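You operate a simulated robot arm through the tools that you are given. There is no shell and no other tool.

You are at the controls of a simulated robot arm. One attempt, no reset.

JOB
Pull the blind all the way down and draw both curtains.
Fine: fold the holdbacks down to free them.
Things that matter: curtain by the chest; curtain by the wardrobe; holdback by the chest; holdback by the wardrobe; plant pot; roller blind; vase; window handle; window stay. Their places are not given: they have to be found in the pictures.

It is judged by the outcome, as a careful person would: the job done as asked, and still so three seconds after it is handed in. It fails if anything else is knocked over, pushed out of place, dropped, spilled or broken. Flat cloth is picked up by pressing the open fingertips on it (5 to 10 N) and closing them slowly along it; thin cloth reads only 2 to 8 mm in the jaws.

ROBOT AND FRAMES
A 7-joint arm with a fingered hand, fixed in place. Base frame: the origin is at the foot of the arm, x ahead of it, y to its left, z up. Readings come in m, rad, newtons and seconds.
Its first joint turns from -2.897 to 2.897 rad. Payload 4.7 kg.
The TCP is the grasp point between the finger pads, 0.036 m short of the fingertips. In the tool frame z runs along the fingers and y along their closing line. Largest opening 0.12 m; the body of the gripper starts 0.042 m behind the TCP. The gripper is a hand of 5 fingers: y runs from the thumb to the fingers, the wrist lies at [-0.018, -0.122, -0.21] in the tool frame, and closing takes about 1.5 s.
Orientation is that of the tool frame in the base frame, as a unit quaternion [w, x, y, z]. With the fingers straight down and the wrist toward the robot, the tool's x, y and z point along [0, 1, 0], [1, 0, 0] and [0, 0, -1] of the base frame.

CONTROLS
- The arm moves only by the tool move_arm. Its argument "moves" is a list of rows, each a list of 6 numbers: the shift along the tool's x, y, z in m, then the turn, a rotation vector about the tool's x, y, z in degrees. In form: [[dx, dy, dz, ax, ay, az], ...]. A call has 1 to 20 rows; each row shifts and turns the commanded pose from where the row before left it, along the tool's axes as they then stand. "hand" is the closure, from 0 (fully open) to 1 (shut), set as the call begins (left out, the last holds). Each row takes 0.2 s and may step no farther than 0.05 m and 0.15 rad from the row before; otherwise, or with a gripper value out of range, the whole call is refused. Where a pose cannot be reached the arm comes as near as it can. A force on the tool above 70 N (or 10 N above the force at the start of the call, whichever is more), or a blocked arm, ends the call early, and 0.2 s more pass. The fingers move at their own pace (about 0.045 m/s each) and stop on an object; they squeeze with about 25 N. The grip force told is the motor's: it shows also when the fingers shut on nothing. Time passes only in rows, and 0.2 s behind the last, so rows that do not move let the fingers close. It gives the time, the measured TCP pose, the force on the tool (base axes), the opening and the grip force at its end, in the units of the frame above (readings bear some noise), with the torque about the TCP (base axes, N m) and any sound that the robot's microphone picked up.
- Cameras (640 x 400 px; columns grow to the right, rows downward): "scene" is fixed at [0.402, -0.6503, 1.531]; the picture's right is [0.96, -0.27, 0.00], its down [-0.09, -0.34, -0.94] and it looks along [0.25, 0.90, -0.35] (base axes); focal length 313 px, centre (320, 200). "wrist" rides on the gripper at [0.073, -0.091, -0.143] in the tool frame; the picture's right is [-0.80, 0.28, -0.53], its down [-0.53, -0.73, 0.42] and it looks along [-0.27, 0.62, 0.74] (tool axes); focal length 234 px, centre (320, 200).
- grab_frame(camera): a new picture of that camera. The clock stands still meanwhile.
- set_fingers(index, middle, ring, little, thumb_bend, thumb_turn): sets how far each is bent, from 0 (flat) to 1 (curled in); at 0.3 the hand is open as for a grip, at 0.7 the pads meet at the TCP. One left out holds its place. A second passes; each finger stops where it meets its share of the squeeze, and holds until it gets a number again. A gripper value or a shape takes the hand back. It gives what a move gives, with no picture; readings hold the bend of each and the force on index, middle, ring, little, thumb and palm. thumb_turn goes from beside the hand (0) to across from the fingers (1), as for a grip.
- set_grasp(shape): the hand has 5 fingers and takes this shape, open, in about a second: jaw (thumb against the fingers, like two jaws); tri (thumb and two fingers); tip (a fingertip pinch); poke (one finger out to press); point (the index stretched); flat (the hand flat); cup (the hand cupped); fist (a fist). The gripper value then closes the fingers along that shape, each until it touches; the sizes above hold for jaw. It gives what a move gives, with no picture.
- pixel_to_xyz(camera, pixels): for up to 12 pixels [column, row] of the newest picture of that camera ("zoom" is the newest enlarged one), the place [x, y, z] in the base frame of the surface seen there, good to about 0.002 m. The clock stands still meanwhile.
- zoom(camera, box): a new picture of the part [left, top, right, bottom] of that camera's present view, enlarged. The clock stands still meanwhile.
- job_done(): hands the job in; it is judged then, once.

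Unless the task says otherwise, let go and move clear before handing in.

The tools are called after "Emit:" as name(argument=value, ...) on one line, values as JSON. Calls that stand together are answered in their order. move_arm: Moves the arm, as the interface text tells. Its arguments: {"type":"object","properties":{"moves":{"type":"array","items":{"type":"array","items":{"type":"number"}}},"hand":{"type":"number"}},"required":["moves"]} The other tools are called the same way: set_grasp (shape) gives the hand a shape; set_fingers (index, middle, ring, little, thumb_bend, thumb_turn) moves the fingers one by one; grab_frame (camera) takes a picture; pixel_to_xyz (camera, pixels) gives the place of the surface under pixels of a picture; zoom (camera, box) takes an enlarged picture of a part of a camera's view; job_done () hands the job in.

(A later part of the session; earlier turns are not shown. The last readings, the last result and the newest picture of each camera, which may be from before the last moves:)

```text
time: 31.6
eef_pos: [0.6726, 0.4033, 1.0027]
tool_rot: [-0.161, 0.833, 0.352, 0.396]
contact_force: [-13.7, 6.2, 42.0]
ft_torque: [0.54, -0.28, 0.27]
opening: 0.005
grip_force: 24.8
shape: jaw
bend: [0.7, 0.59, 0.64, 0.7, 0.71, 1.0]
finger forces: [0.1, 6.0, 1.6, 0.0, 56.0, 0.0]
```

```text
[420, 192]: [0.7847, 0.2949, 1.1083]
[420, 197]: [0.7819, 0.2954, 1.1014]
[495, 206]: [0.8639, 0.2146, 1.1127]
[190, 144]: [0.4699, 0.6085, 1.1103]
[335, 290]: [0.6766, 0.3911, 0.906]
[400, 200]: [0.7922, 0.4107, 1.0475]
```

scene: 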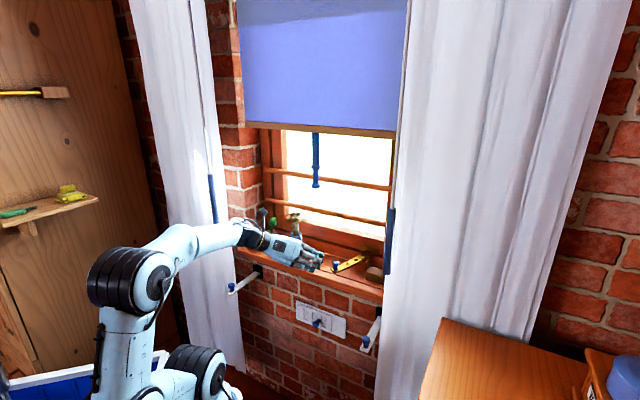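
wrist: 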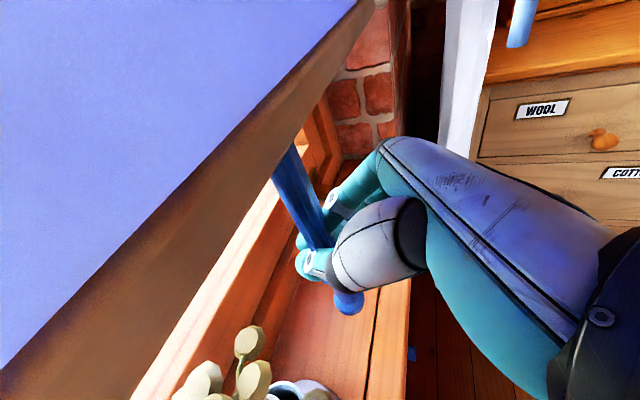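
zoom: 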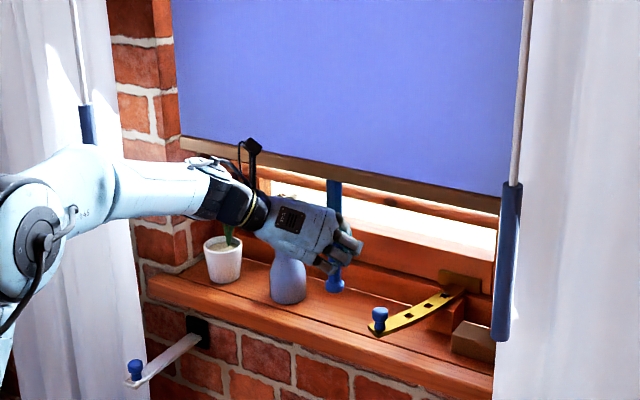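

The vertical force jumped to 42 N while the hem advanced only about 8 mm, which looks like the end stop. I will check that nothing, such as the vase, is what blocked it.

Emit:
grab_frame(camera="wrist")

Emit:
zoom(camera="scene", box=[250, 170, 370, 260])

```text
taken
```

wrist: 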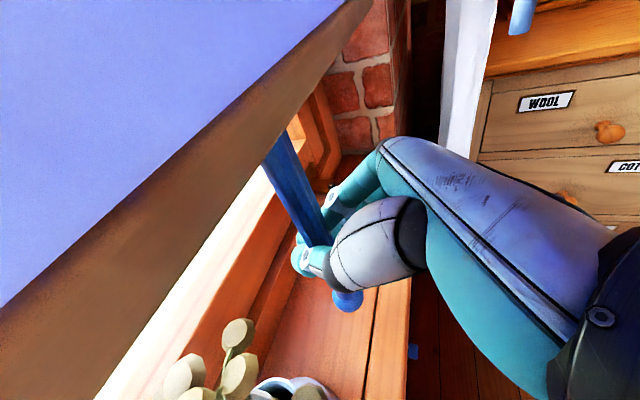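

```text
4.44 times, centred on (310, 215) of scene
```

zoom: 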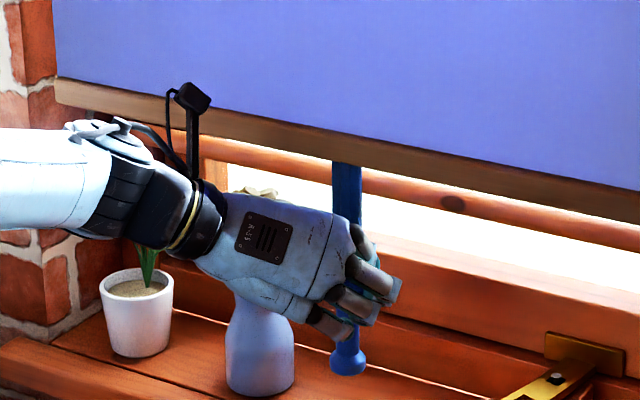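

It looks like a clean end stop: the hem is level and above the flowers, and the hand is clear of the vase. I will ease up slightly, then open only the four fingers (they open to the right) so the thumb stays clear of the flowers.

Emit:
move_arm(moves=[[0.003, 0, -0.0026, 0, 0, 0], [0, 0, 0, 0, 0, 0]])

Emit:
set_fingers(index=0.3, middle=0.3, ring=0.3, little=0.3)

Emit:
set_fingers(thumb_bend=0.5)

Emit:
grab_frame(camera="wrist")

Emit:
zoom(camera="scene", box=[200, 130, 420, 300])

```text
time: 32.2
eef_pos: [0.6729, 0.4024, 1.0021]
tool_rot: [-0.161, 0.834, 0.352, 0.393]
contact_force: [-10.6, 7.5, 35.0]
ft_torque: [0.46, -0.31, 0.27]
opening: 0.0053
grip_force: 24.9
shape: jaw
bend: [0.7, 0.59, 0.66, 0.7, 0.71, 1.0]
finger forces: [0.1, 5.5, 2.3, 0.0, 53.2, 0.1]
```

```text
time: 33.2
eef_pos: [0.675, 0.4038, 0.9991]
tool_rot: [-0.16, 0.835, 0.353, 0.391]
contact_force: [-11.5, 28.6, 1.0]
ft_torque: [0.1, -0.06, 0.17]
opening: 0.0568
grip_force: 16.3
shape: fingers
bend: [0.3, 0.3, 0.3, 0.3, 0.73, 0.99]
finger forces: [0.0, 0.0, 0.0, 0.0, 33.5, 0.1]
```

```text
time: 34.2
eef_pos: [0.6756, 0.4024, 1.0001]
tool_rot: [-0.16, 0.835, 0.352, 0.392]
contact_force: [0.2, 0.1, 0.3]
ft_torque: [-0.02, -0.01, 0.03]
opening: 0.0915
grip_force: 0.1
shape: fingers
bend: [0.3, 0.3, 0.3, 0.3, 0.5, 1.0]
finger forces: [0.0, 0.1, 0.0, 0.0, 0.0, 0.0]
```

```text
taken
```

wrist: 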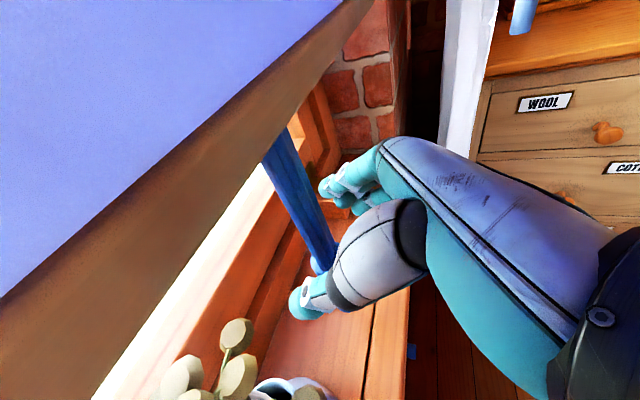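

```text
2.35 times, centred on (310, 215) of scene
```

zoom: 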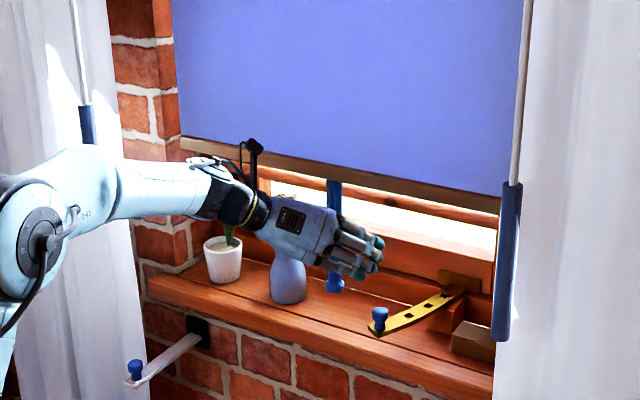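

The hand is free of the rod with zero force and the blind stays down. I will back out along the finger axis, up and away.

Emit:
move_arm(moves=[[0, 0, -0.02, 0, 0, 0], [0, 0, -0.03, 0, 0, 0], [0, 0, -0.03, 0, 0, 0], [0, 0, -0.03, 0, 0, 0], [0, 0, -0.03, 0, 0, 0], [0, 0, -0.03, 0, 0, 0], [0, 0, 0, 0, 0, 0]])

Emit:
grab_frame(camera="scene")

Emit:
grab_frame(camera="wrist")

```text
time: 35.8
eef_pos: [0.5826, 0.31, 1.1099]
tool_rot: [-0.16, 0.835, 0.352, 0.392]
contact_force: [0.3, -0.4, 1.0]
ft_torque: [-0.03, -0.03, -0.02]
opening: 0.0917
grip_force: 0.1
shape: fingers
bend: [0.3, 0.3, 0.3, 0.3, 0.5, 1.0]
finger forces: [0.0, 0.0, 0.1, 0.0, 0.0, 0.0]
```

```text
taken
```

scene: 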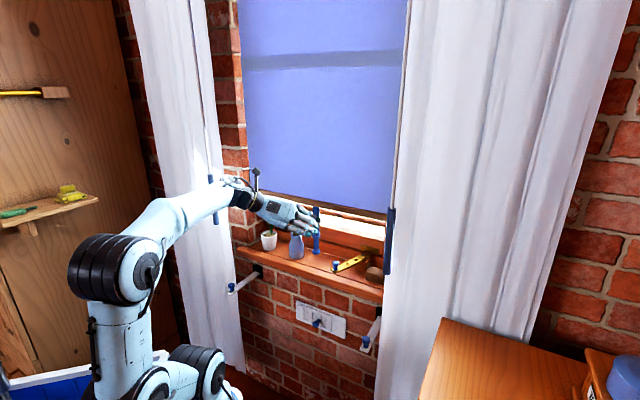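

```text
taken
```

wrist: 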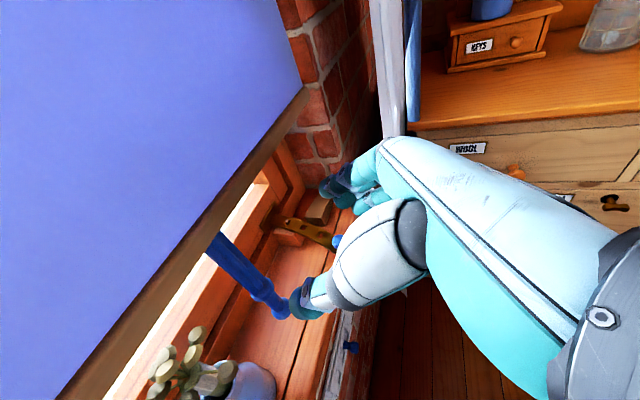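

The blind is down. Next are the holdbacks, starting with the wardrobe side; I will zoom in on both to see their shape.

Emit:
zoom(camera="scene", box=[210, 250, 280, 310])

Emit:
pixel_to_xyz(camera="zoom", pixels=[[200, 340], [200, 370], [190, 390], [280, 300], [350, 250], [420, 200], [460, 170], [460, 120], [430, 160], [170, 395], [250, 330], [60, 200]])

Emit:
zoom(camera="scene", box=[340, 290, 410, 360])

Emit:
pixel_to_xyz(camera="zoom", pixels=[[230, 300], [230, 260], [240, 330], [280, 220], [320, 150], [350, 130], [360, 110], [400, 100], [400, 300], [100, 200]])

```text
6.67 times, centred on (245, 280) of scene
```

zoom: 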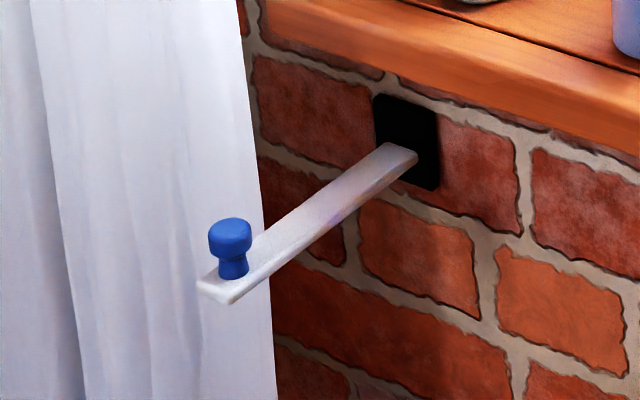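

```text
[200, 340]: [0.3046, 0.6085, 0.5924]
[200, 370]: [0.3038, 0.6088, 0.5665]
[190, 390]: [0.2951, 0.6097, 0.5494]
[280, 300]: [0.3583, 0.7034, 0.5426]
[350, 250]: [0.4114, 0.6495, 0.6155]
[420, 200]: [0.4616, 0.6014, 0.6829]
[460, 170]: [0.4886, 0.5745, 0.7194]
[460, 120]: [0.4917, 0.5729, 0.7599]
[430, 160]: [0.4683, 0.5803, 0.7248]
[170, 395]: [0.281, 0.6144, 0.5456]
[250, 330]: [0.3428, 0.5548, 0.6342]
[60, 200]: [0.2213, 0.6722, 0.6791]
```

```text
5.71 times, centred on (375, 325) of scene
```

zoom: 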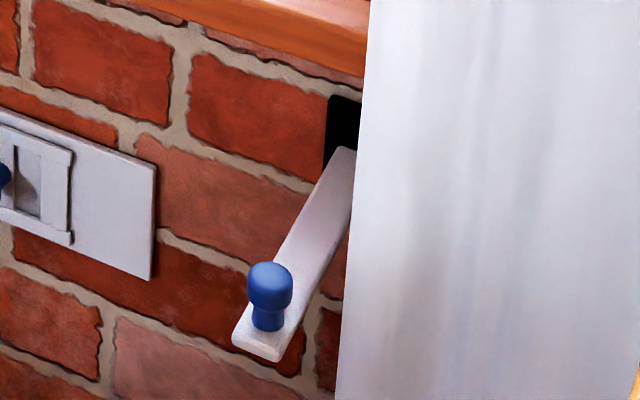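

```text
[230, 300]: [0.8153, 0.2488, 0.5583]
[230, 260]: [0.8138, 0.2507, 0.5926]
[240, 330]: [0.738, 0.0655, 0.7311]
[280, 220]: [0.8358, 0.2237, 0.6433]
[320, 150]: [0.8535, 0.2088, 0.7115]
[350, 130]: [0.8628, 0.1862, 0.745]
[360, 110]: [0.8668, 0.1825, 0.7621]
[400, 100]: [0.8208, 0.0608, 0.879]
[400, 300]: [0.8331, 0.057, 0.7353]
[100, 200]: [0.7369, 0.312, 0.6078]
```

The holdbacks are flat strips hinged at the wall plate (pivot d≈0.74, z≈0.735), with a knob peg near the free end. I will close the hand into a pushing tip, bring it left and down to beside the wardrobe-side holdback, then press the strip down through its arc.

Emit:
move_arm(moves=[[-0.0064, -0.03, -0.0077, 0, 0, 0], [-0.0064, -0.045, -0.0077, 0, 0, 0], [-0.0064, -0.045, -0.0077, 0, 0, 0], [0, -0.043, 0, 0, 0, 0], [-0.032, 0, 0.0267, 0, 0, 0], [-0.032, 0, 0.0267, 0, 0, 0], [-0.032, 0, 0.0267, 0, 0, 0], [-0.032, 0, 0.0267, 0, 0, 0], [-0.032, 0, 0.0267, 0, 0, 0], [-0.032, 0, 0.0267, 0, 0, 0], [0, 0, 0, 0, 0, 0]], hand=1)

Emit:
grab_frame(camera="scene")

Emit:
grab_frame(camera="wrist")

```text
time: 38.2
eef_pos: [0.4557, 0.3975, 0.8779]
tool_rot: [-0.159, 0.836, 0.356, 0.387]
contact_force: [-0.4, -1.4, -0.4]
ft_torque: [0.02, -0.01, 0.02]
opening: 0.0
grip_force: 25.2
shape: jaw
bend: [0.7, 0.7, 0.7, 0.7, 0.5, 1.0]
finger forces: [0.0, 0.0, 0.0, 0.0, 0.0, 0.0]
out of reach, approached as far as the arm can: row 10
```

```text
taken
```

scene: 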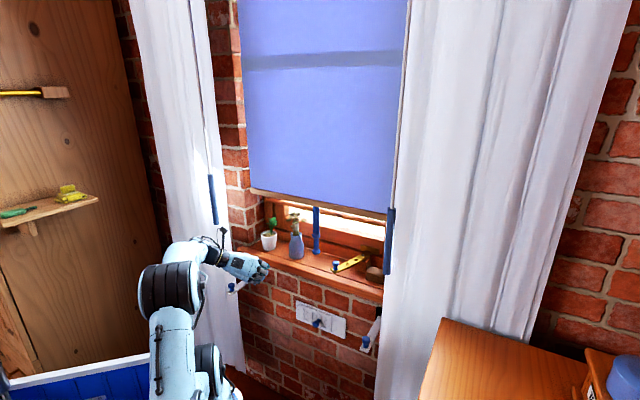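

```text
taken
```

wrist: 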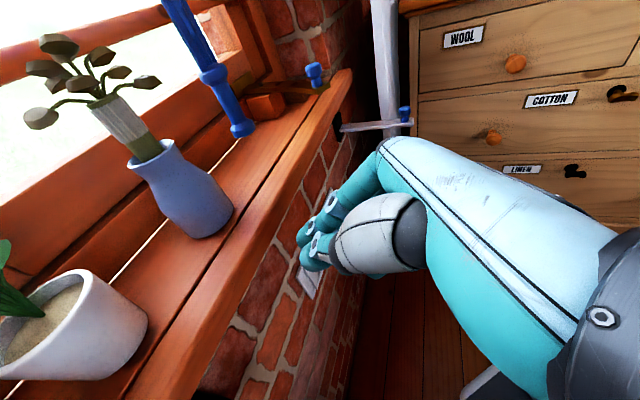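

Row 10 was out of reach because this pitch folds the arm too much here. I will switch to the natural fingers-down orientation (fingers toward the wall, wrist toward the robot). The closed row of fingertips then forms an edge across the strip.

Emit:
move_arm(moves=[[0.0268, 0, -0.0224, 0, 0, 0], [0.0268, 0, -0.0224, 0, 0, 0], [0, 0, 0, 0, -7.2, 0], [0, 0, 0, 0, -7.2, 0], [0, 0, 0, 0, -7.2, 0], [0, 0, 0, 0, -7.2, 0], [0, 0, 0, 0, -7.2, 0], [0, 0, 0, 0, -7.2, 0], [0, 0, 0, 0, -6.8, 0], [0, 0, 0, 0, 0, -8.2], [0, 0, 0, 0, 0, -8.2], [0, 0, 0, 0, 0, -8.2], [0, 0, 0, 0, 0, -8.2], [0, 0, 0, 0, 0, -8.2], [0, 0, 0, 0, 0, -8.2], [0, 0, 0, 0, 0, -8.2], [0, 0, 0, 0, 0, -8.2], [0, 0, 0, 0, 0, -8.2], [0, 0, 0, 0, 0, -8.2], [0, 0, 0, 0, 0, -8]])

Emit:
grab_frame(camera="scene")

Emit:
grab_frame(camera="wrist")

```text
time: 42.4
eef_pos: [0.4579, 0.397, 0.9485]
tool_rot: [0.003, 0.378, 0.926, 0.0]
contact_force: [0.2, -0.3, -0.5]
ft_torque: [0.04, -0.04, -0.01]
opening: 0.0
grip_force: 24.7
shape: jaw
bend: [0.7, 0.7, 0.7, 0.7, 0.5, 1.0]
finger forces: [0.0, 0.0, 0.0, 0.1, 0.1, 0.0]
```

```text
taken
```

scene: 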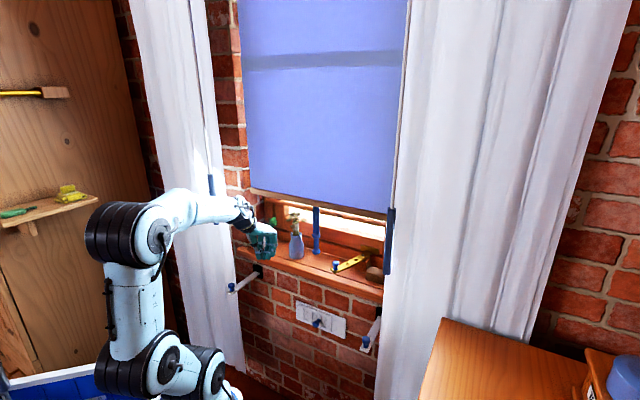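

```text
taken
```

wrist: 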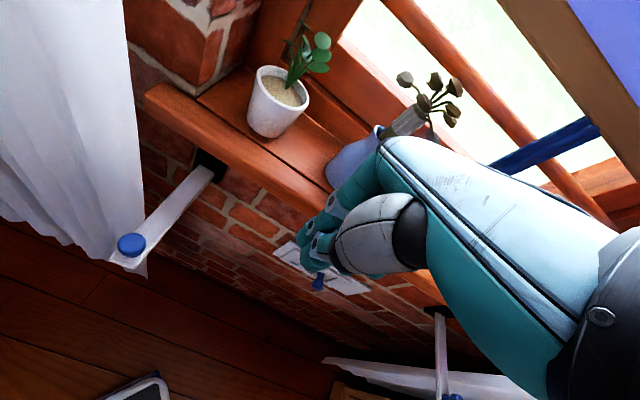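

The wrist view now shows the wardrobe-side strip and knob at (132,245). I will lower to z≈0.85 first so the hand stays under the curtain wand, then slide left above the strip.

Emit:
move_arm(moves=[[0, 0, 0.05, 0, 0, 0], [0, 0, 0.048, 0, 0, 0], [0.0443, 0.007, 0, 0, 0, 0], [0.0443, 0.007, 0, 0, 0, 0], [0.0443, 0.006, 0, 0, 0, 0], [0, 0, 0, 0, 0, 0]])

Emit:
grab_frame(camera="scene")

Emit:
grab_frame(camera="wrist")

Emit:
zoom(camera="scene", box=[180, 190, 320, 310])

```text
time: 43.8
eef_pos: [0.3774, 0.505, 0.8496]
tool_rot: [0.005, 0.378, 0.926, 0.0]
contact_force: [0.4, -0.5, -0.3]
ft_torque: [-0.01, 0.01, -0.01]
opening: 0.0
grip_force: 24.9
shape: jaw
bend: [0.7, 0.7, 0.7, 0.7, 0.5, 1.0]
finger forces: [0.0, 0.1, 0.0, 0.0, 0.0, 0.0]
```

```text
taken
```

scene: 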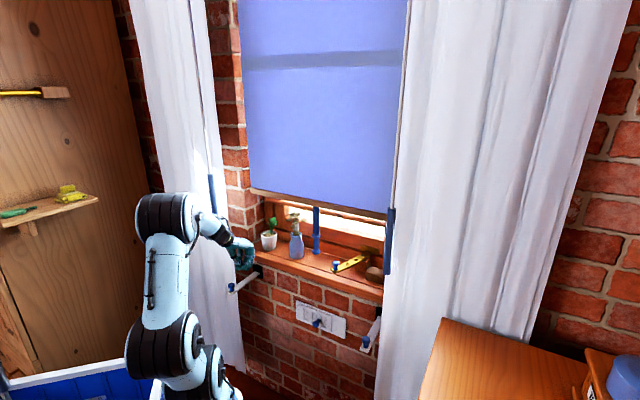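

```text
taken
```

wrist: 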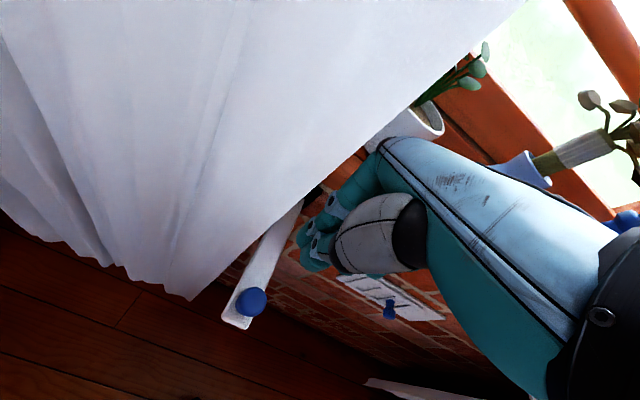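

```text
3.33 times, centred on (250, 250) of scene
```

zoom: 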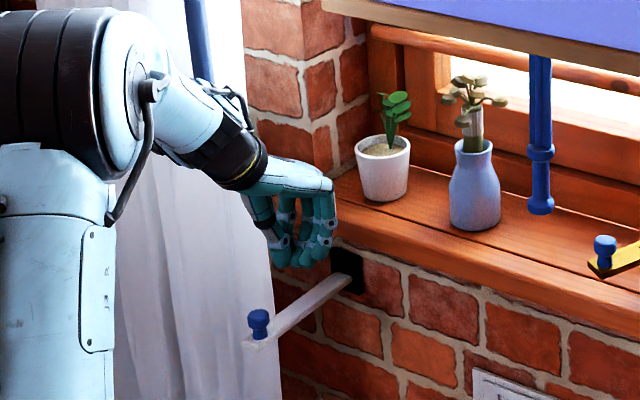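

The hand is above the strip. I will measure the fingertips and the strip in this zoom before pressing.

Emit:
pixel_to_xyz(camera="zoom", pixels=[[280, 262], [300, 260], [322, 245], [258, 322], [262, 340], [290, 316], [320, 292], [340, 278], [350, 262], [330, 205], [310, 180]])

Emit:
pixel_to_xyz(camera="wrist", pixels=[[250, 302], [236, 325], [260, 275], [280, 240], [298, 210], [318, 265], [305, 235], [190, 290], [245, 230]])

```text
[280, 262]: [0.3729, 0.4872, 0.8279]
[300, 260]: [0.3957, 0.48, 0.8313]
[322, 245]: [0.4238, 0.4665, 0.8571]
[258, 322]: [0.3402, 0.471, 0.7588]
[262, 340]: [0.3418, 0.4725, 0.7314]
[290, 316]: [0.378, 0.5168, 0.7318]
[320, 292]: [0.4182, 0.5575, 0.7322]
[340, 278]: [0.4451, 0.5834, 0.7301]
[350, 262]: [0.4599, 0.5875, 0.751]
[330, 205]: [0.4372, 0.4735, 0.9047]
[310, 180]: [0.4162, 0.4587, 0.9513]
```

```text
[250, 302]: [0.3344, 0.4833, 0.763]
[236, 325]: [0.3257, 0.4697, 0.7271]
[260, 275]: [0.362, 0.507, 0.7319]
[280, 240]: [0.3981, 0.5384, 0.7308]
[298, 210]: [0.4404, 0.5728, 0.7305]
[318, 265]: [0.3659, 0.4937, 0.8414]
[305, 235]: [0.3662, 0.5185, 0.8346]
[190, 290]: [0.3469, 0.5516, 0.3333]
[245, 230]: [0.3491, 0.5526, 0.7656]
```

The fingertips are at d≈0.61, z≈0.82, above the strip (z 0.732), between the knob and the wall. I will lower to contact and start pressing down along the arc.

Emit:
move_arm(moves=[[0.004, 0, 0.027, 0, 0, 0], [0, 0, 0.027, 0, 0, 0], [0, 0, 0.02, 0, 0, 0], [0, 0, 0.012, 0, 0, 0], [0, 0.001, 0.012, 0, 0, 0], [0, 0.001, 0.01, 0, 0, 0], [0, 0, 0, 0, 0, 0]])

Emit:
zoom(camera="scene", box=[180, 190, 320, 310])

Emit:
grab_frame(camera="wrist")

```text
time: 45.4
eef_pos: [0.3752, 0.509, 0.7405]
tool_rot: [0.004, 0.379, 0.925, -0.001]
contact_force: [-0.5, -0.8, 0.2]
ft_torque: [0.01, 0.02, -0.02]
opening: 0.0002
grip_force: 24.9
shape: jaw
bend: [0.7, 0.7, 0.7, 0.7, 0.5, 1.0]
finger forces: [0.0, 0.1, 0.0, 0.1, 0.1, 0.0]
```

```text
3.33 times, centred on (250, 250) of scene
```

zoom: 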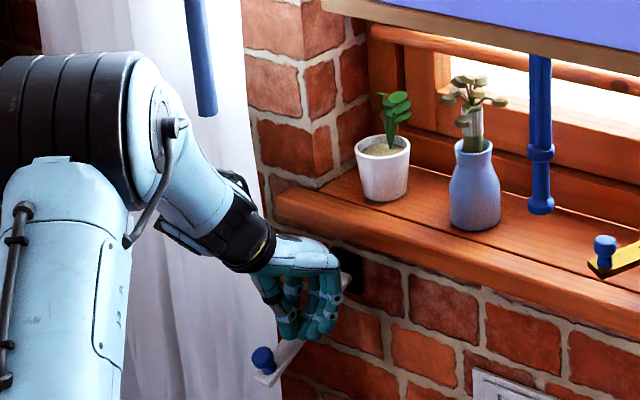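

```text
taken
```

wrist: 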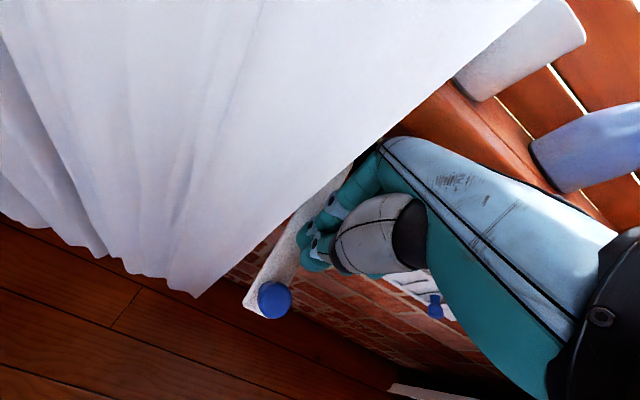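

The strip is swinging down with almost no force. I will carry on along the arc.

Emit:
move_arm(moves=[[0, 0.006, 0.016, 0, 0, 0], [0, 0.007, 0.016, 0, 0, 0], [0, 0.009, 0.015, 0, 0, 0], [0, 0.01, 0.013, 0, 0, 0], [0, 0.012, 0.011, 0, 0, 0], [0, 0.012, 0.009, 0, 0, 0], [0, 0.01, 0.006, 0, 0, 0], [0, 0, 0, 0, 0, 0]])

Emit:
zoom(camera="scene", box=[180, 210, 320, 330])

Emit:
grab_frame(camera="wrist")

```text
time: 47.0
eef_pos: [0.4184, 0.5485, 0.657]
tool_rot: [0.004, 0.378, 0.926, -0.001]
contact_force: [-23.2, -37.6, 23.3]
ft_torque: [3.49, -2.18, 0.05]
opening: 0.0
grip_force: 25.0
shape: jaw
bend: [0.7, 0.7, 0.7, 0.7, 0.51, 1.0]
finger forces: [39.5, 12.0, 0.0, 0.0, 0.0, 0.0]
stopped in row 7: the force on the tool passed its limit at 116 N (the readings are from after the stop); the commanded pose is now the measured one
```

```text
3.33 times, centred on (250, 270) of scene
```

zoom: 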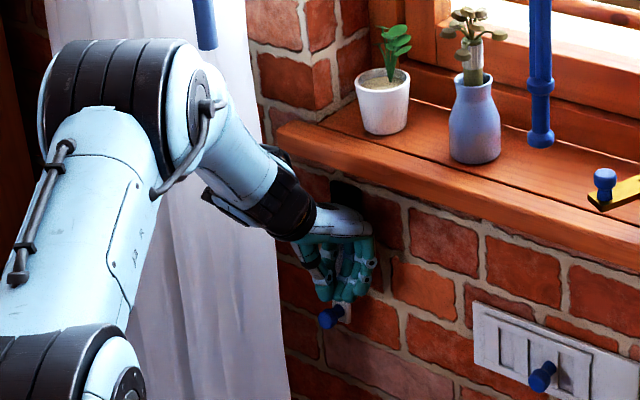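

```text
taken
```

wrist: 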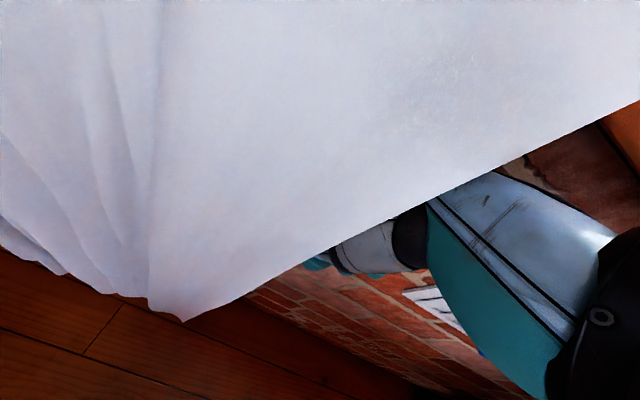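

The strip is nearly vertical now, with the knob low at (330,316), and it hit its stop. I will back off at once and check.

Emit:
move_arm(moves=[[0, -0.015, 0, 0, 0, 0], [0, -0.03, 0, 0, 0, 0], [0, -0.03, 0, 0, 0, 0], [0, 0, 0, 0, 0, 0]])

Emit:
zoom(camera="scene", box=[180, 210, 320, 330])

Emit:
grab_frame(camera="wrist")

```text
time: 48.0
eef_pos: [0.366, 0.4971, 0.656]
tool_rot: [0.005, 0.377, 0.926, -0.002]
contact_force: [-0.1, -0.4, 0.5]
ft_torque: [0.02, -0.01, 0.01]
opening: 0.0001
grip_force: 25.2
shape: jaw
bend: [0.7, 0.7, 0.7, 0.7, 0.51, 1.0]
finger forces: [0.0, 0.1, 0.0, 0.0, 0.0, 0.0]
```

```text
3.33 times, centred on (250, 270) of scene
```

zoom: 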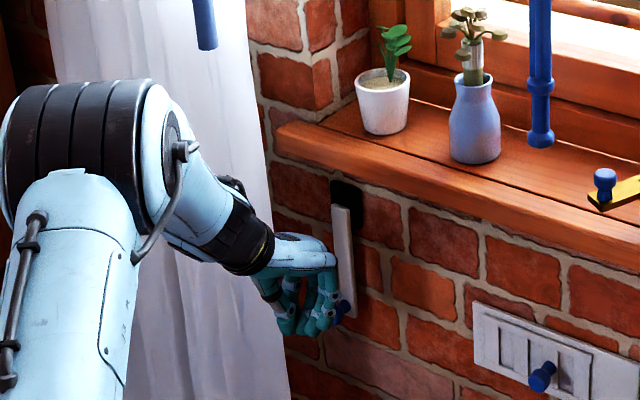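

```text
taken
```

wrist: 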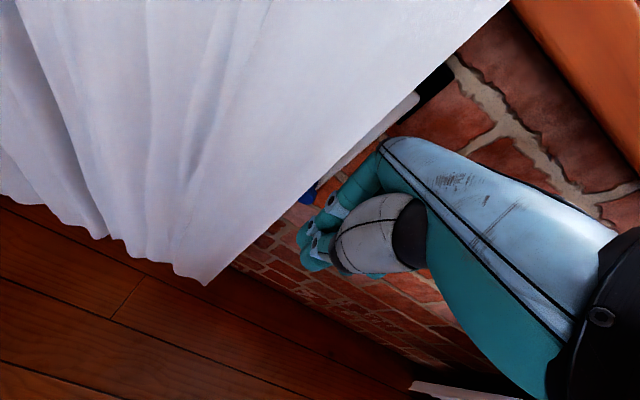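

The wardrobe-side holdback now lies flat down along the wall. I will check its position and then move out and up to the right.

Emit:
pixel_to_xyz(camera="zoom", pixels=[[341, 215], [345, 260], [350, 300], [344, 308], [380, 260], [265, 300]])

Emit:
move_arm(moves=[[0, -0.02, 0, 0, 0, 0], [-0.045, 0, -0.01, 0, 0, 0], [-0.045, 0, -0.03, 0, 0, 0], [-0.045, 0, -0.04, 0, 0, 0], [-0.045, 0, -0.04, 0, 0, 0], [-0.045, 0, -0.04, 0, 0, 0], [-0.045, 0, 0, 0, 0, 0], [-0.045, 0, 0, 0, 0, 0], [-0.045, 0, 0, 0, 0, 0], [-0.045, 0, 0, 0, 0, 0], [-0.045, 0, 0, 0, 0, 0], [0, 0, 0, 0, 0, 0]])

Emit:
grab_frame(camera="scene")

Emit:
grab_frame(camera="wrist")

```text
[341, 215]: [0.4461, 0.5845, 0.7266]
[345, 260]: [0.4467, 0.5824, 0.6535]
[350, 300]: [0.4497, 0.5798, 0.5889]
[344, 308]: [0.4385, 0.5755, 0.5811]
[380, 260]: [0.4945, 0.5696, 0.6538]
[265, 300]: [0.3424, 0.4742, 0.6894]
```

```text
refused: row 3 steps farther than a row can; nothing moved
```

```text
taken
```

scene: 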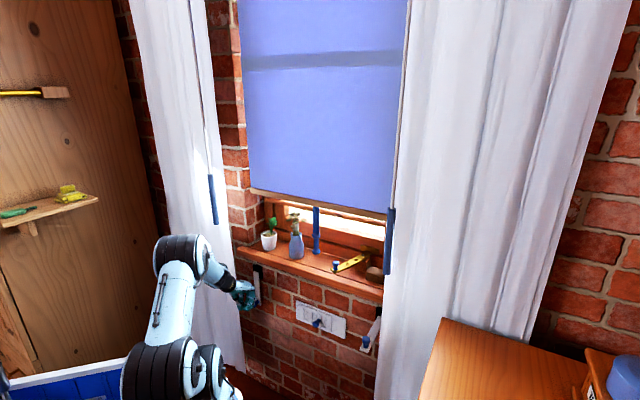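

```text
taken
```

wrist: 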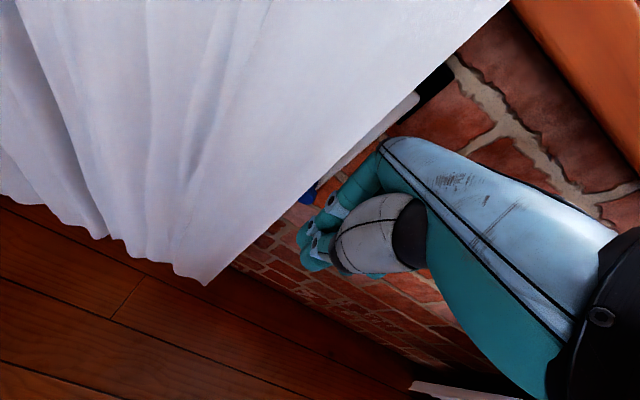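

The strip is vertical against the wall (d≈0.727, z 0.58–0.73). The last transit move was refused for step size, so I will resend it with smaller steps toward the chest-side holdback.

Emit:
move_arm(moves=[[0, -0.02, -0.03, 0, 0, 0], [-0.03, 0, -0.035, 0, 0, 0], [-0.03, 0, -0.035, 0, 0, 0], [-0.03, 0, -0.035, 0, 0, 0], [-0.03, 0, -0.035, 0, 0, 0], [-0.035, 0, -0.025, 0, 0, 0], [-0.045, 0, 0, 0, 0, 0], [-0.045, 0, 0, 0, 0, 0], [-0.045, 0, 0, 0, 0, 0], [-0.045, 0, 0, 0, 0, 0], [-0.045, 0, 0, 0, 0, 0], [-0.045, 0, 0, 0, 0, 0], [-0.045, 0, 0, 0, 0, 0], [0, 0, 0, 0, 0, 0]])

Emit:
grab_frame(camera="scene")

Emit:
grab_frame(camera="wrist")

```text
time: 51.0
eef_pos: [0.6857, 0.154, 0.8564]
tool_rot: [0.004, 0.378, 0.926, -0.002]
contact_force: [0.4, 0.9, 0.3]
ft_torque: [-0.01, 0.0, -0.01]
opening: 0.0
grip_force: 24.7
shape: jaw
bend: [0.7, 0.7, 0.7, 0.7, 0.51, 1.0]
finger forces: [0.0, 0.1, 0.0, 0.1, 0.1, 0.0]
```

```text
taken
```

scene: 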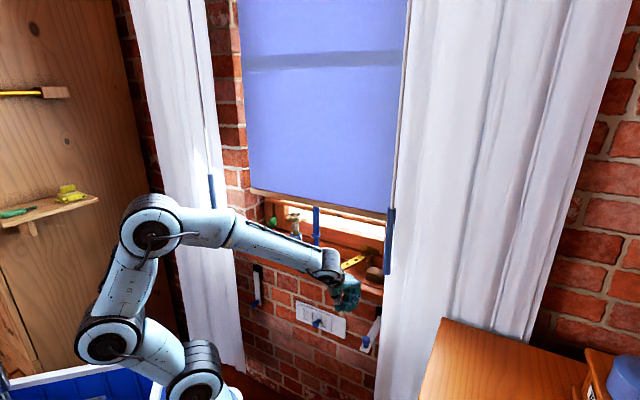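

```text
taken
```

wrist: 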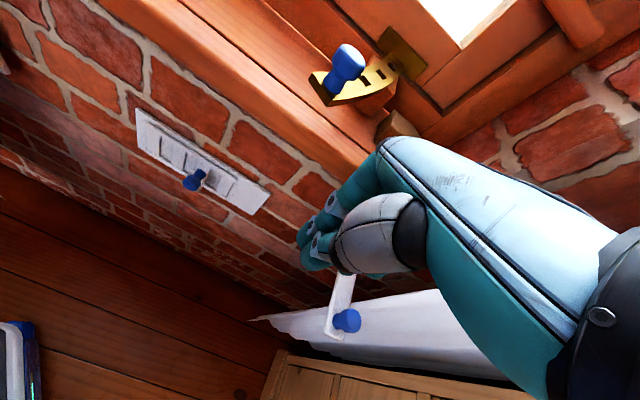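

The chest-side strip shows at (340,305) in the wrist view, about 0.1 m further right. I will align over it and lower into contact.

Emit:
move_arm(moves=[[-0.036, 0.009, 0, 0, 0, 0], [-0.036, 0.009, 0, 0, 0, 0], [-0.034, 0.01, 0, 0, 0, 0], [0, 0, 0.02, 0, 0, 0], [0, 0, 0.02, 0, 0, 0], [0, 0, 0, 0, 0, 0]])

Emit:
zoom(camera="scene", box=[310, 240, 450, 360])

Emit:
grab_frame(camera="wrist")

```text
time: 51.7
eef_pos: [0.7474, 0.1203, 0.8564]
tool_rot: [-0.003, 0.367, 0.93, -0.004]
contact_force: [-33.9, 40.8, 9.5]
ft_torque: [-3.14, -3.02, 1.58]
opening: 0.0001
grip_force: 25.1
shape: jaw
bend: [0.7, 0.7, 0.7, 0.7, 0.51, 1.0]
finger forces: [0.0, 0.0, 0.0, 39.7, 0.0, 14.4]
stopped in row 3: the force on the tool passed its limit at 108 N (the readings are from after the stop); the commanded pose is now the measured one
```

```text
3.33 times, centred on (380, 300) of scene
```

zoom: 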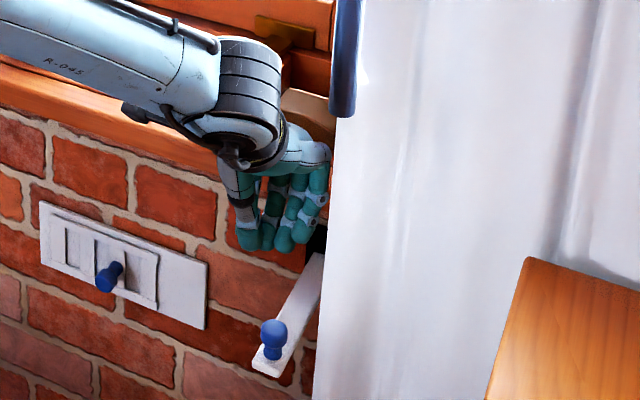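

```text
taken
```

wrist: 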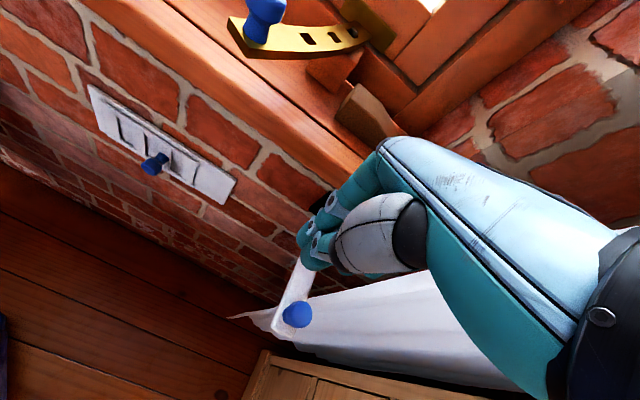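

The little finger bumped the chest-side curtain's edge at s≈0.495 and stopped. The finger row extends further to the right of the TCP than I allowed. I will back off 1 cm left, where the ring and little fingers still sit over the strip's left part.

Emit:
move_arm(moves=[[0.008, 0, 0, 0, 0, 0], [0, 0, 0, 0, 0, 0]])

Emit:
zoom(camera="scene", box=[310, 240, 450, 360])

Emit:
pixel_to_xyz(camera="zoom", pixels=[[245, 240], [280, 242], [300, 232], [315, 205], [258, 365], [280, 370], [290, 320], [310, 285], [320, 262], [318, 330], [330, 240], [340, 150]])

Emit:
grab_frame(camera="wrist")

Emit:
pixel_to_xyz(camera="wrist", pixels=[[310, 300], [300, 325], [320, 290], [312, 262], [335, 340], [270, 320]])

```text
time: 52.3
eef_pos: [0.7446, 0.1198, 0.8547]
tool_rot: [-0.001, 0.374, 0.928, -0.004]
contact_force: [-6.9, 4.3, 0.8]
ft_torque: [-0.19, -0.49, 0.04]
opening: 0.0
grip_force: 24.9
shape: jaw
bend: [0.7, 0.7, 0.7, 0.7, 0.51, 1.0]
finger forces: [0.0, 0.1, 0.0, 4.2, 0.0, 3.1]
```

```text
3.33 times, centred on (380, 300) of scene
```

zoom: 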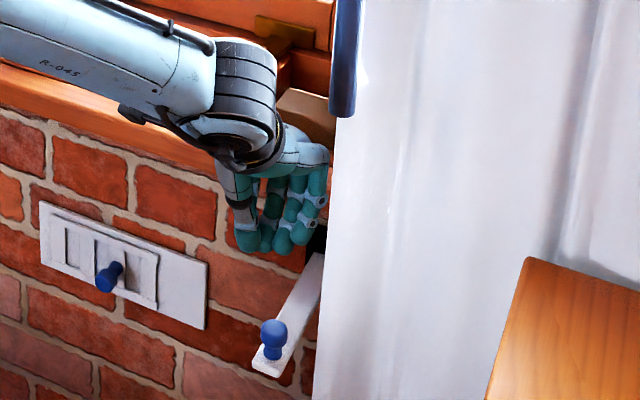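

```text
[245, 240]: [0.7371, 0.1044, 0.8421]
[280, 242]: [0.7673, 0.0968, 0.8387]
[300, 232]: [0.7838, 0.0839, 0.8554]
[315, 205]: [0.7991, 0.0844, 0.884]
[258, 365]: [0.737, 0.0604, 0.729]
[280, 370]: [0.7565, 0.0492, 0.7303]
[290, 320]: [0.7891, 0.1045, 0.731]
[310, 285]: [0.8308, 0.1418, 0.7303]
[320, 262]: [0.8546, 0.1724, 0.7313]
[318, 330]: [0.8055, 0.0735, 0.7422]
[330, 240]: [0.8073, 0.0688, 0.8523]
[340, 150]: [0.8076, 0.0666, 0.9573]
```

```text
taken
```

wrist: 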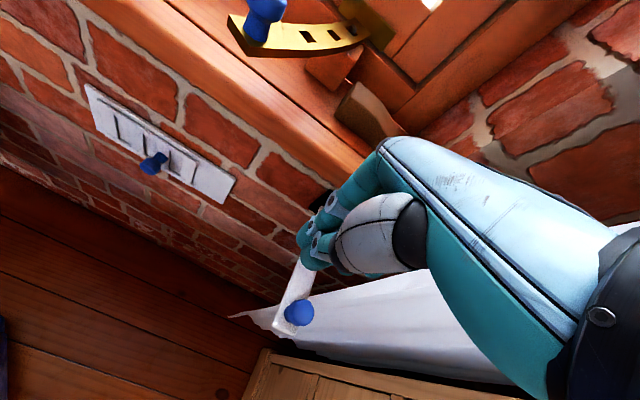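

```text
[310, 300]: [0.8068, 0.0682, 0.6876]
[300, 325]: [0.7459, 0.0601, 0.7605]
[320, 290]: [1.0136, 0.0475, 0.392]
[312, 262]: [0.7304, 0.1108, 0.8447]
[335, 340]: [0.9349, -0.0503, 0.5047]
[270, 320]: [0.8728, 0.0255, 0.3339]
```

The strip spans s 0.478–0.50 and the ring and little fingertips are at s≈0.474–0.505, so they are already over it; the curtain edge is at s≈0.52. I will shift 5 mm left and press down.

Emit:
move_arm(moves=[[0.006, 0.003, 0, 0, 0, 0], [0, 0, 0.027, 0, 0, 0], [0, 0, 0.027, 0, 0, 0], [0, 0, 0.02, 0, 0, 0], [0, 0.001, 0.015, 0, 0, 0], [0, 0.001, 0.013, 0, 0, 0], [0, 0.002, 0.012, 0, 0, 0], [0, 0, 0, 0, 0, 0]])

Emit:
zoom(camera="scene", box=[310, 250, 450, 370])

Emit:
grab_frame(camera="wrist")

```text
time: 54.1
eef_pos: [0.7445, 0.1299, 0.7407]
tool_rot: [-0.003, 0.372, 0.928, -0.004]
contact_force: [-0.2, 0.8, 0.1]
ft_torque: [0.0, 0.01, -0.02]
opening: 0.0
grip_force: 25.4
shape: jaw
bend: [0.7, 0.7, 0.7, 0.7, 0.51, 1.0]
finger forces: [0.0, 0.0, 0.0, 0.1, 0.0, 0.0]
```

```text
3.33 times, centred on (380, 310) of scene
```

zoom: 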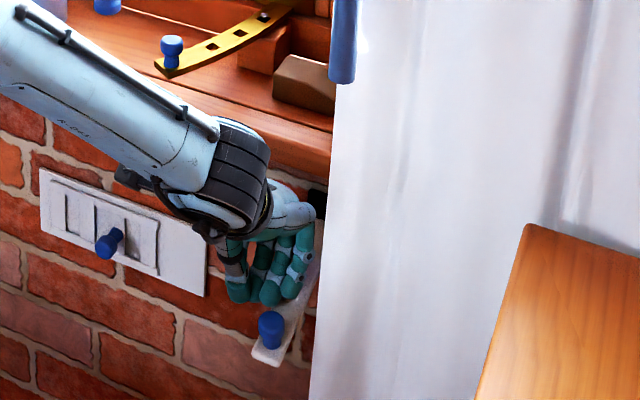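

```text
taken
```

wrist: 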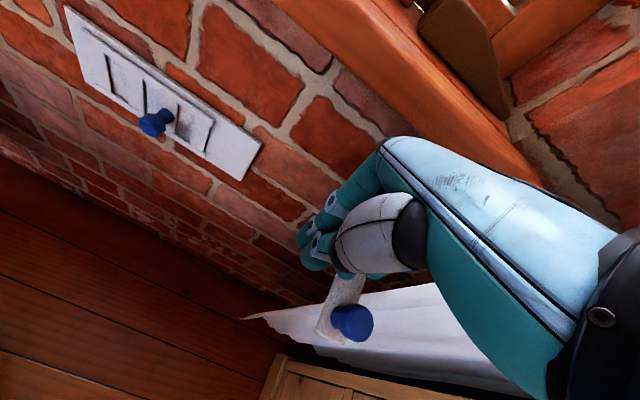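

The strip has begun to turn down under the little finger. I will continue along the arc and go gently near the end.

Emit:
move_arm(moves=[[0, 0.007, 0.016, 0, 0, 0], [0, 0.008, 0.016, 0, 0, 0], [0, 0.01, 0.015, 0, 0, 0], [0, 0.01, 0.013, 0, 0, 0], [0, 0.01, 0.011, 0, 0, 0], [0, 0.008, 0.008, 0, 0, 0], [0, 0, 0, 0, 0, 0]])

Emit:
zoom(camera="scene", box=[310, 250, 450, 370])

Emit:
grab_frame(camera="wrist")

```text
time: 55.7
eef_pos: [0.7804, 0.1691, 0.6611]
tool_rot: [-0.003, 0.371, 0.929, -0.004]
contact_force: [0.3, -0.8, 0.3]
ft_torque: [-0.01, 0.01, 0.02]
opening: 0.0001
grip_force: 25.3
shape: jaw
bend: [0.7, 0.7, 0.7, 0.7, 0.51, 1.0]
finger forces: [0.0, 0.0, 0.1, 0.1, 0.0, 0.0]
```

```text
3.33 times, centred on (380, 310) of scene
```

zoom: 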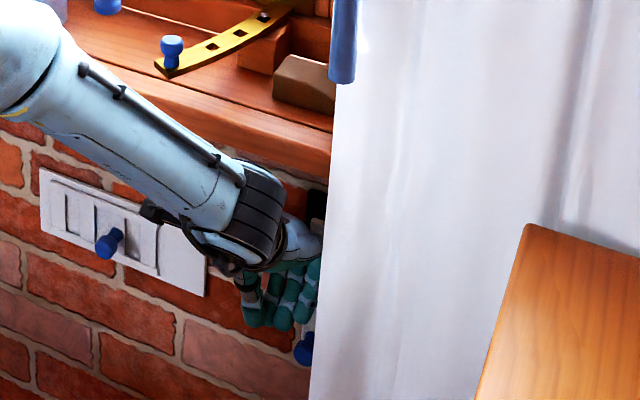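

```text
taken
```

wrist: 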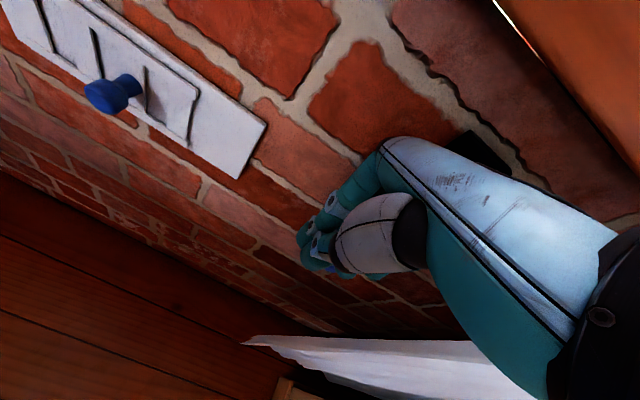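

The strip is nearly down, with the knob near (303,345). I will press a little further toward the wall in small steps until it meets its stop.

Emit:
move_arm(moves=[[0, 0.005, 0.004, 0, 0, 0], [0, 0.004, 0.003, 0, 0, 0], [0, 0, 0, 0, 0, 0]])

```text
time: 56.5
eef_pos: [0.7859, 0.1746, 0.6557]
tool_rot: [-0.003, 0.371, 0.929, -0.004]
contact_force: [-0.6, -0.3, -0.1]
ft_torque: [-0.01, 0.0, -0.01]
opening: 0.0001
grip_force: 24.8
shape: jaw
bend: [0.7, 0.7, 0.7, 0.7, 0.51, 1.0]
finger forces: [0.0, 0.0, 0.1, 0.0, 0.0, 0.1]
```

Emit:
move_arm(moves=[[0, 0.004, 0.001, 0, 0, 0], [0, 0.003, 0, 0, 0, 0], [0, 0.003, 0, 0, 0, 0], [0, 0, 0, 0, 0, 0]])

Emit:
zoom(camera="scene", box=[310, 250, 450, 370])

```text
time: 57.2
eef_pos: [0.788, 0.1762, 0.6505]
tool_rot: [-0.005, 0.371, 0.929, -0.006]
contact_force: [-27.2, -27.4, 8.1]
ft_torque: [2.03, -2.45, -1.4]
opening: 0.0003
grip_force: 25.0
shape: jaw
bend: [0.7, 0.7, 0.7, 0.7, 0.51, 1.0]
finger forces: [0.0, 0.0, 38.1, 0.0, 0.1, 0.1]
stopped in row 3: the force on the tool passed its limit at 78 N (the readings are from after the stop); the commanded pose is now the measured one
```

```text
3.33 times, centred on (380, 310) of scene
```

zoom: 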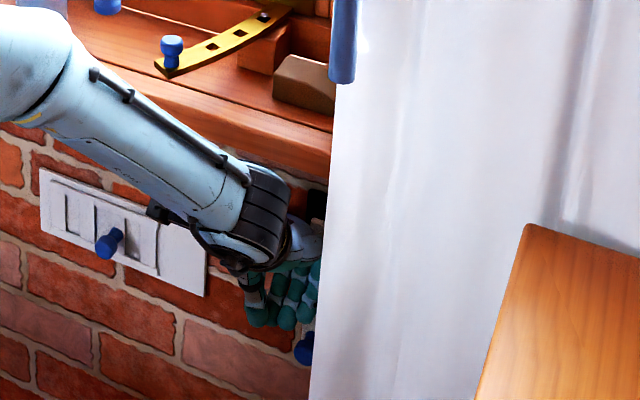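

The chest-side strip is at its stop, with the ring finger at 38 N. I will back straight out, rise and check both holdbacks.

Emit:
move_arm(moves=[[0, -0.015, 0, 0, 0, 0], [0, -0.03, 0, 0, 0, 0], [0, -0.04, 0, 0, 0, 0], [0, -0.04, -0.02, 0, 0, 0], [0.02, -0.02, -0.04, 0, 0, 0], [0.03, 0, -0.04, 0, 0, 0], [0.03, 0, -0.04, 0, 0, 0], [0, 0, 0, 0, 0, 0]])

Emit:
grab_frame(camera="scene")

Emit:
zoom(camera="scene", box=[220, 200, 420, 370])

Emit:
grab_frame(camera="wrist")

```text
time: 59.0
eef_pos: [0.6347, 0.1294, 0.7932]
tool_rot: [-0.005, 0.371, 0.929, -0.005]
contact_force: [0.7, 0.6, 0.3]
ft_torque: [0.01, 0.03, 0.02]
opening: 0.0001
grip_force: 25.6
shape: jaw
bend: [0.7, 0.7, 0.7, 0.7, 0.51, 1.0]
finger forces: [0.0, 0.0, 0.0, 0.0, 0.0, 0.0]
```

```text
taken
```

scene: 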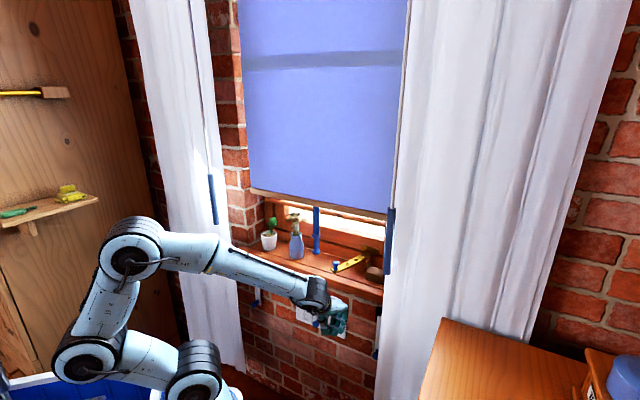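

```text
2.35 times, centred on (320, 285) of scene
```

zoom: 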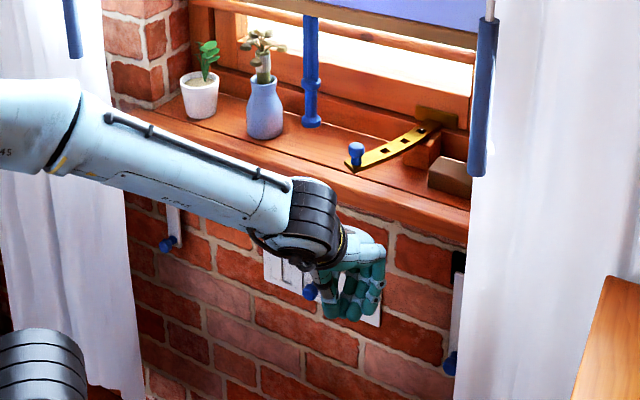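

```text
taken
```

wrist: 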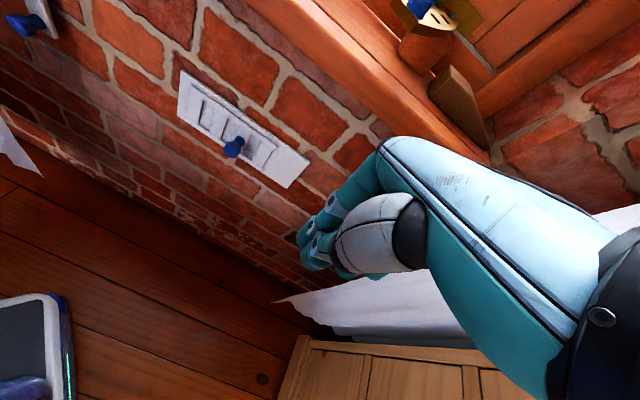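

Both holdbacks hang flat on the wall: left knob at (167,243) and right knob at (450,362) in the zoom. Next are the curtains. I will rise to wand height, turn the hand back so it closes sideways, and open it.

Emit:
move_arm(moves=[[0, -0.01, -0.044, 0, 0, 0], [0, -0.01, -0.044, 0, 0, 0], [0, -0.01, -0.044, 0, 0, 0], [0, -0.01, -0.044, 0, 0, 0], [0, -0.01, -0.044, 0, 0, 0], [0, -0.01, -0.044, 0, 0, 0], [0, 0, -0.044, 0, 0, 0], [0, 0, 0, 0, 0, 8.2], [0, 0, 0, 0, 0, 8.2], [0, 0, 0, 0, 0, 8.2], [0, 0, 0, 0, 0, 8.2], [0, 0, 0, 0, 0, 8.2], [0, 0, 0, 0, 0, 8.2], [0, 0, 0, 0, 0, 8.2], [0, 0, 0, 0, 0, 8.2], [0, 0, 0, 0, 0, 8.2], [0, 0, 0, 0, 0, 8.2], [0, 0, 0, 0, 0, 8]], hand=0)

Emit:
move_arm(moves=[[0, 0, 0, 0, 7.2, 0], [0, 0, 0, 0, 7.2, 0], [0, 0, 0, 0, 7.2, 0], [0, 0, 0, 0, 7.2, 0], [0, 0, 0, 0, 7.2, 0], [0, 0, 0, 0, 7.2, 0], [0, 0, 0, 0, 6.8, 0], [0, 0, 0, 0, 0, 0]])

Emit:
grab_frame(camera="scene")

Emit:
grab_frame(camera="wrist")

```text
time: 62.8
eef_pos: [0.5959, 0.0869, 1.1026]
tool_rot: [0.0, 0.919, 0.394, -0.007]
contact_force: [-0.6, 0.1, -0.2]
ft_torque: [0.0, -0.05, -0.02]
opening: 0.1197
grip_force: 0.2
shape: jaw
bend: [0.3, 0.3, 0.3, 0.3, 0.3, 0.98]
finger forces: [0.0, 0.1, 0.0, 0.0, 0.0, 0.0]
```

```text
time: 64.6
eef_pos: [0.5967, 0.0872, 1.1026]
tool_rot: [-0.167, 0.835, 0.357, 0.383]
contact_force: [-0.3, 0.5, -0.4]
ft_torque: [0.03, 0.04, -0.04]
opening: 0.1197
grip_force: 0.1
shape: jaw
bend: [0.3, 0.3, 0.3, 0.3, 0.3, 0.98]
finger forces: [0.0, 0.1, 0.0, 0.1, 0.0, 0.1]
```

```text
taken
```

scene: 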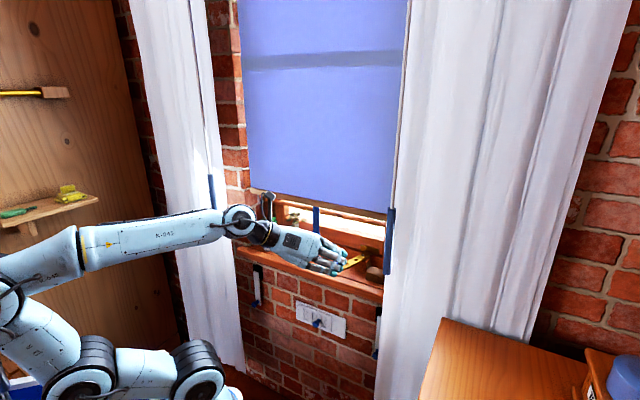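

```text
taken
```

wrist: 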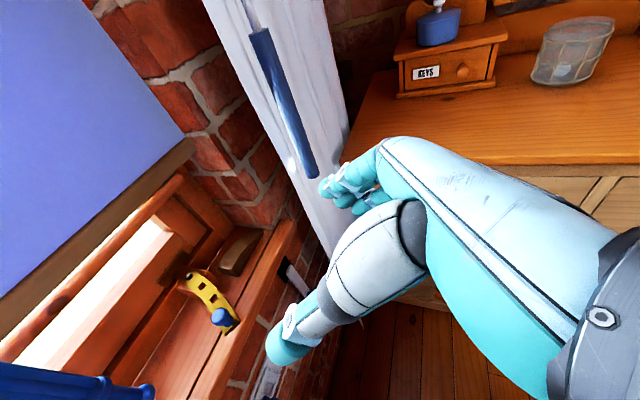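

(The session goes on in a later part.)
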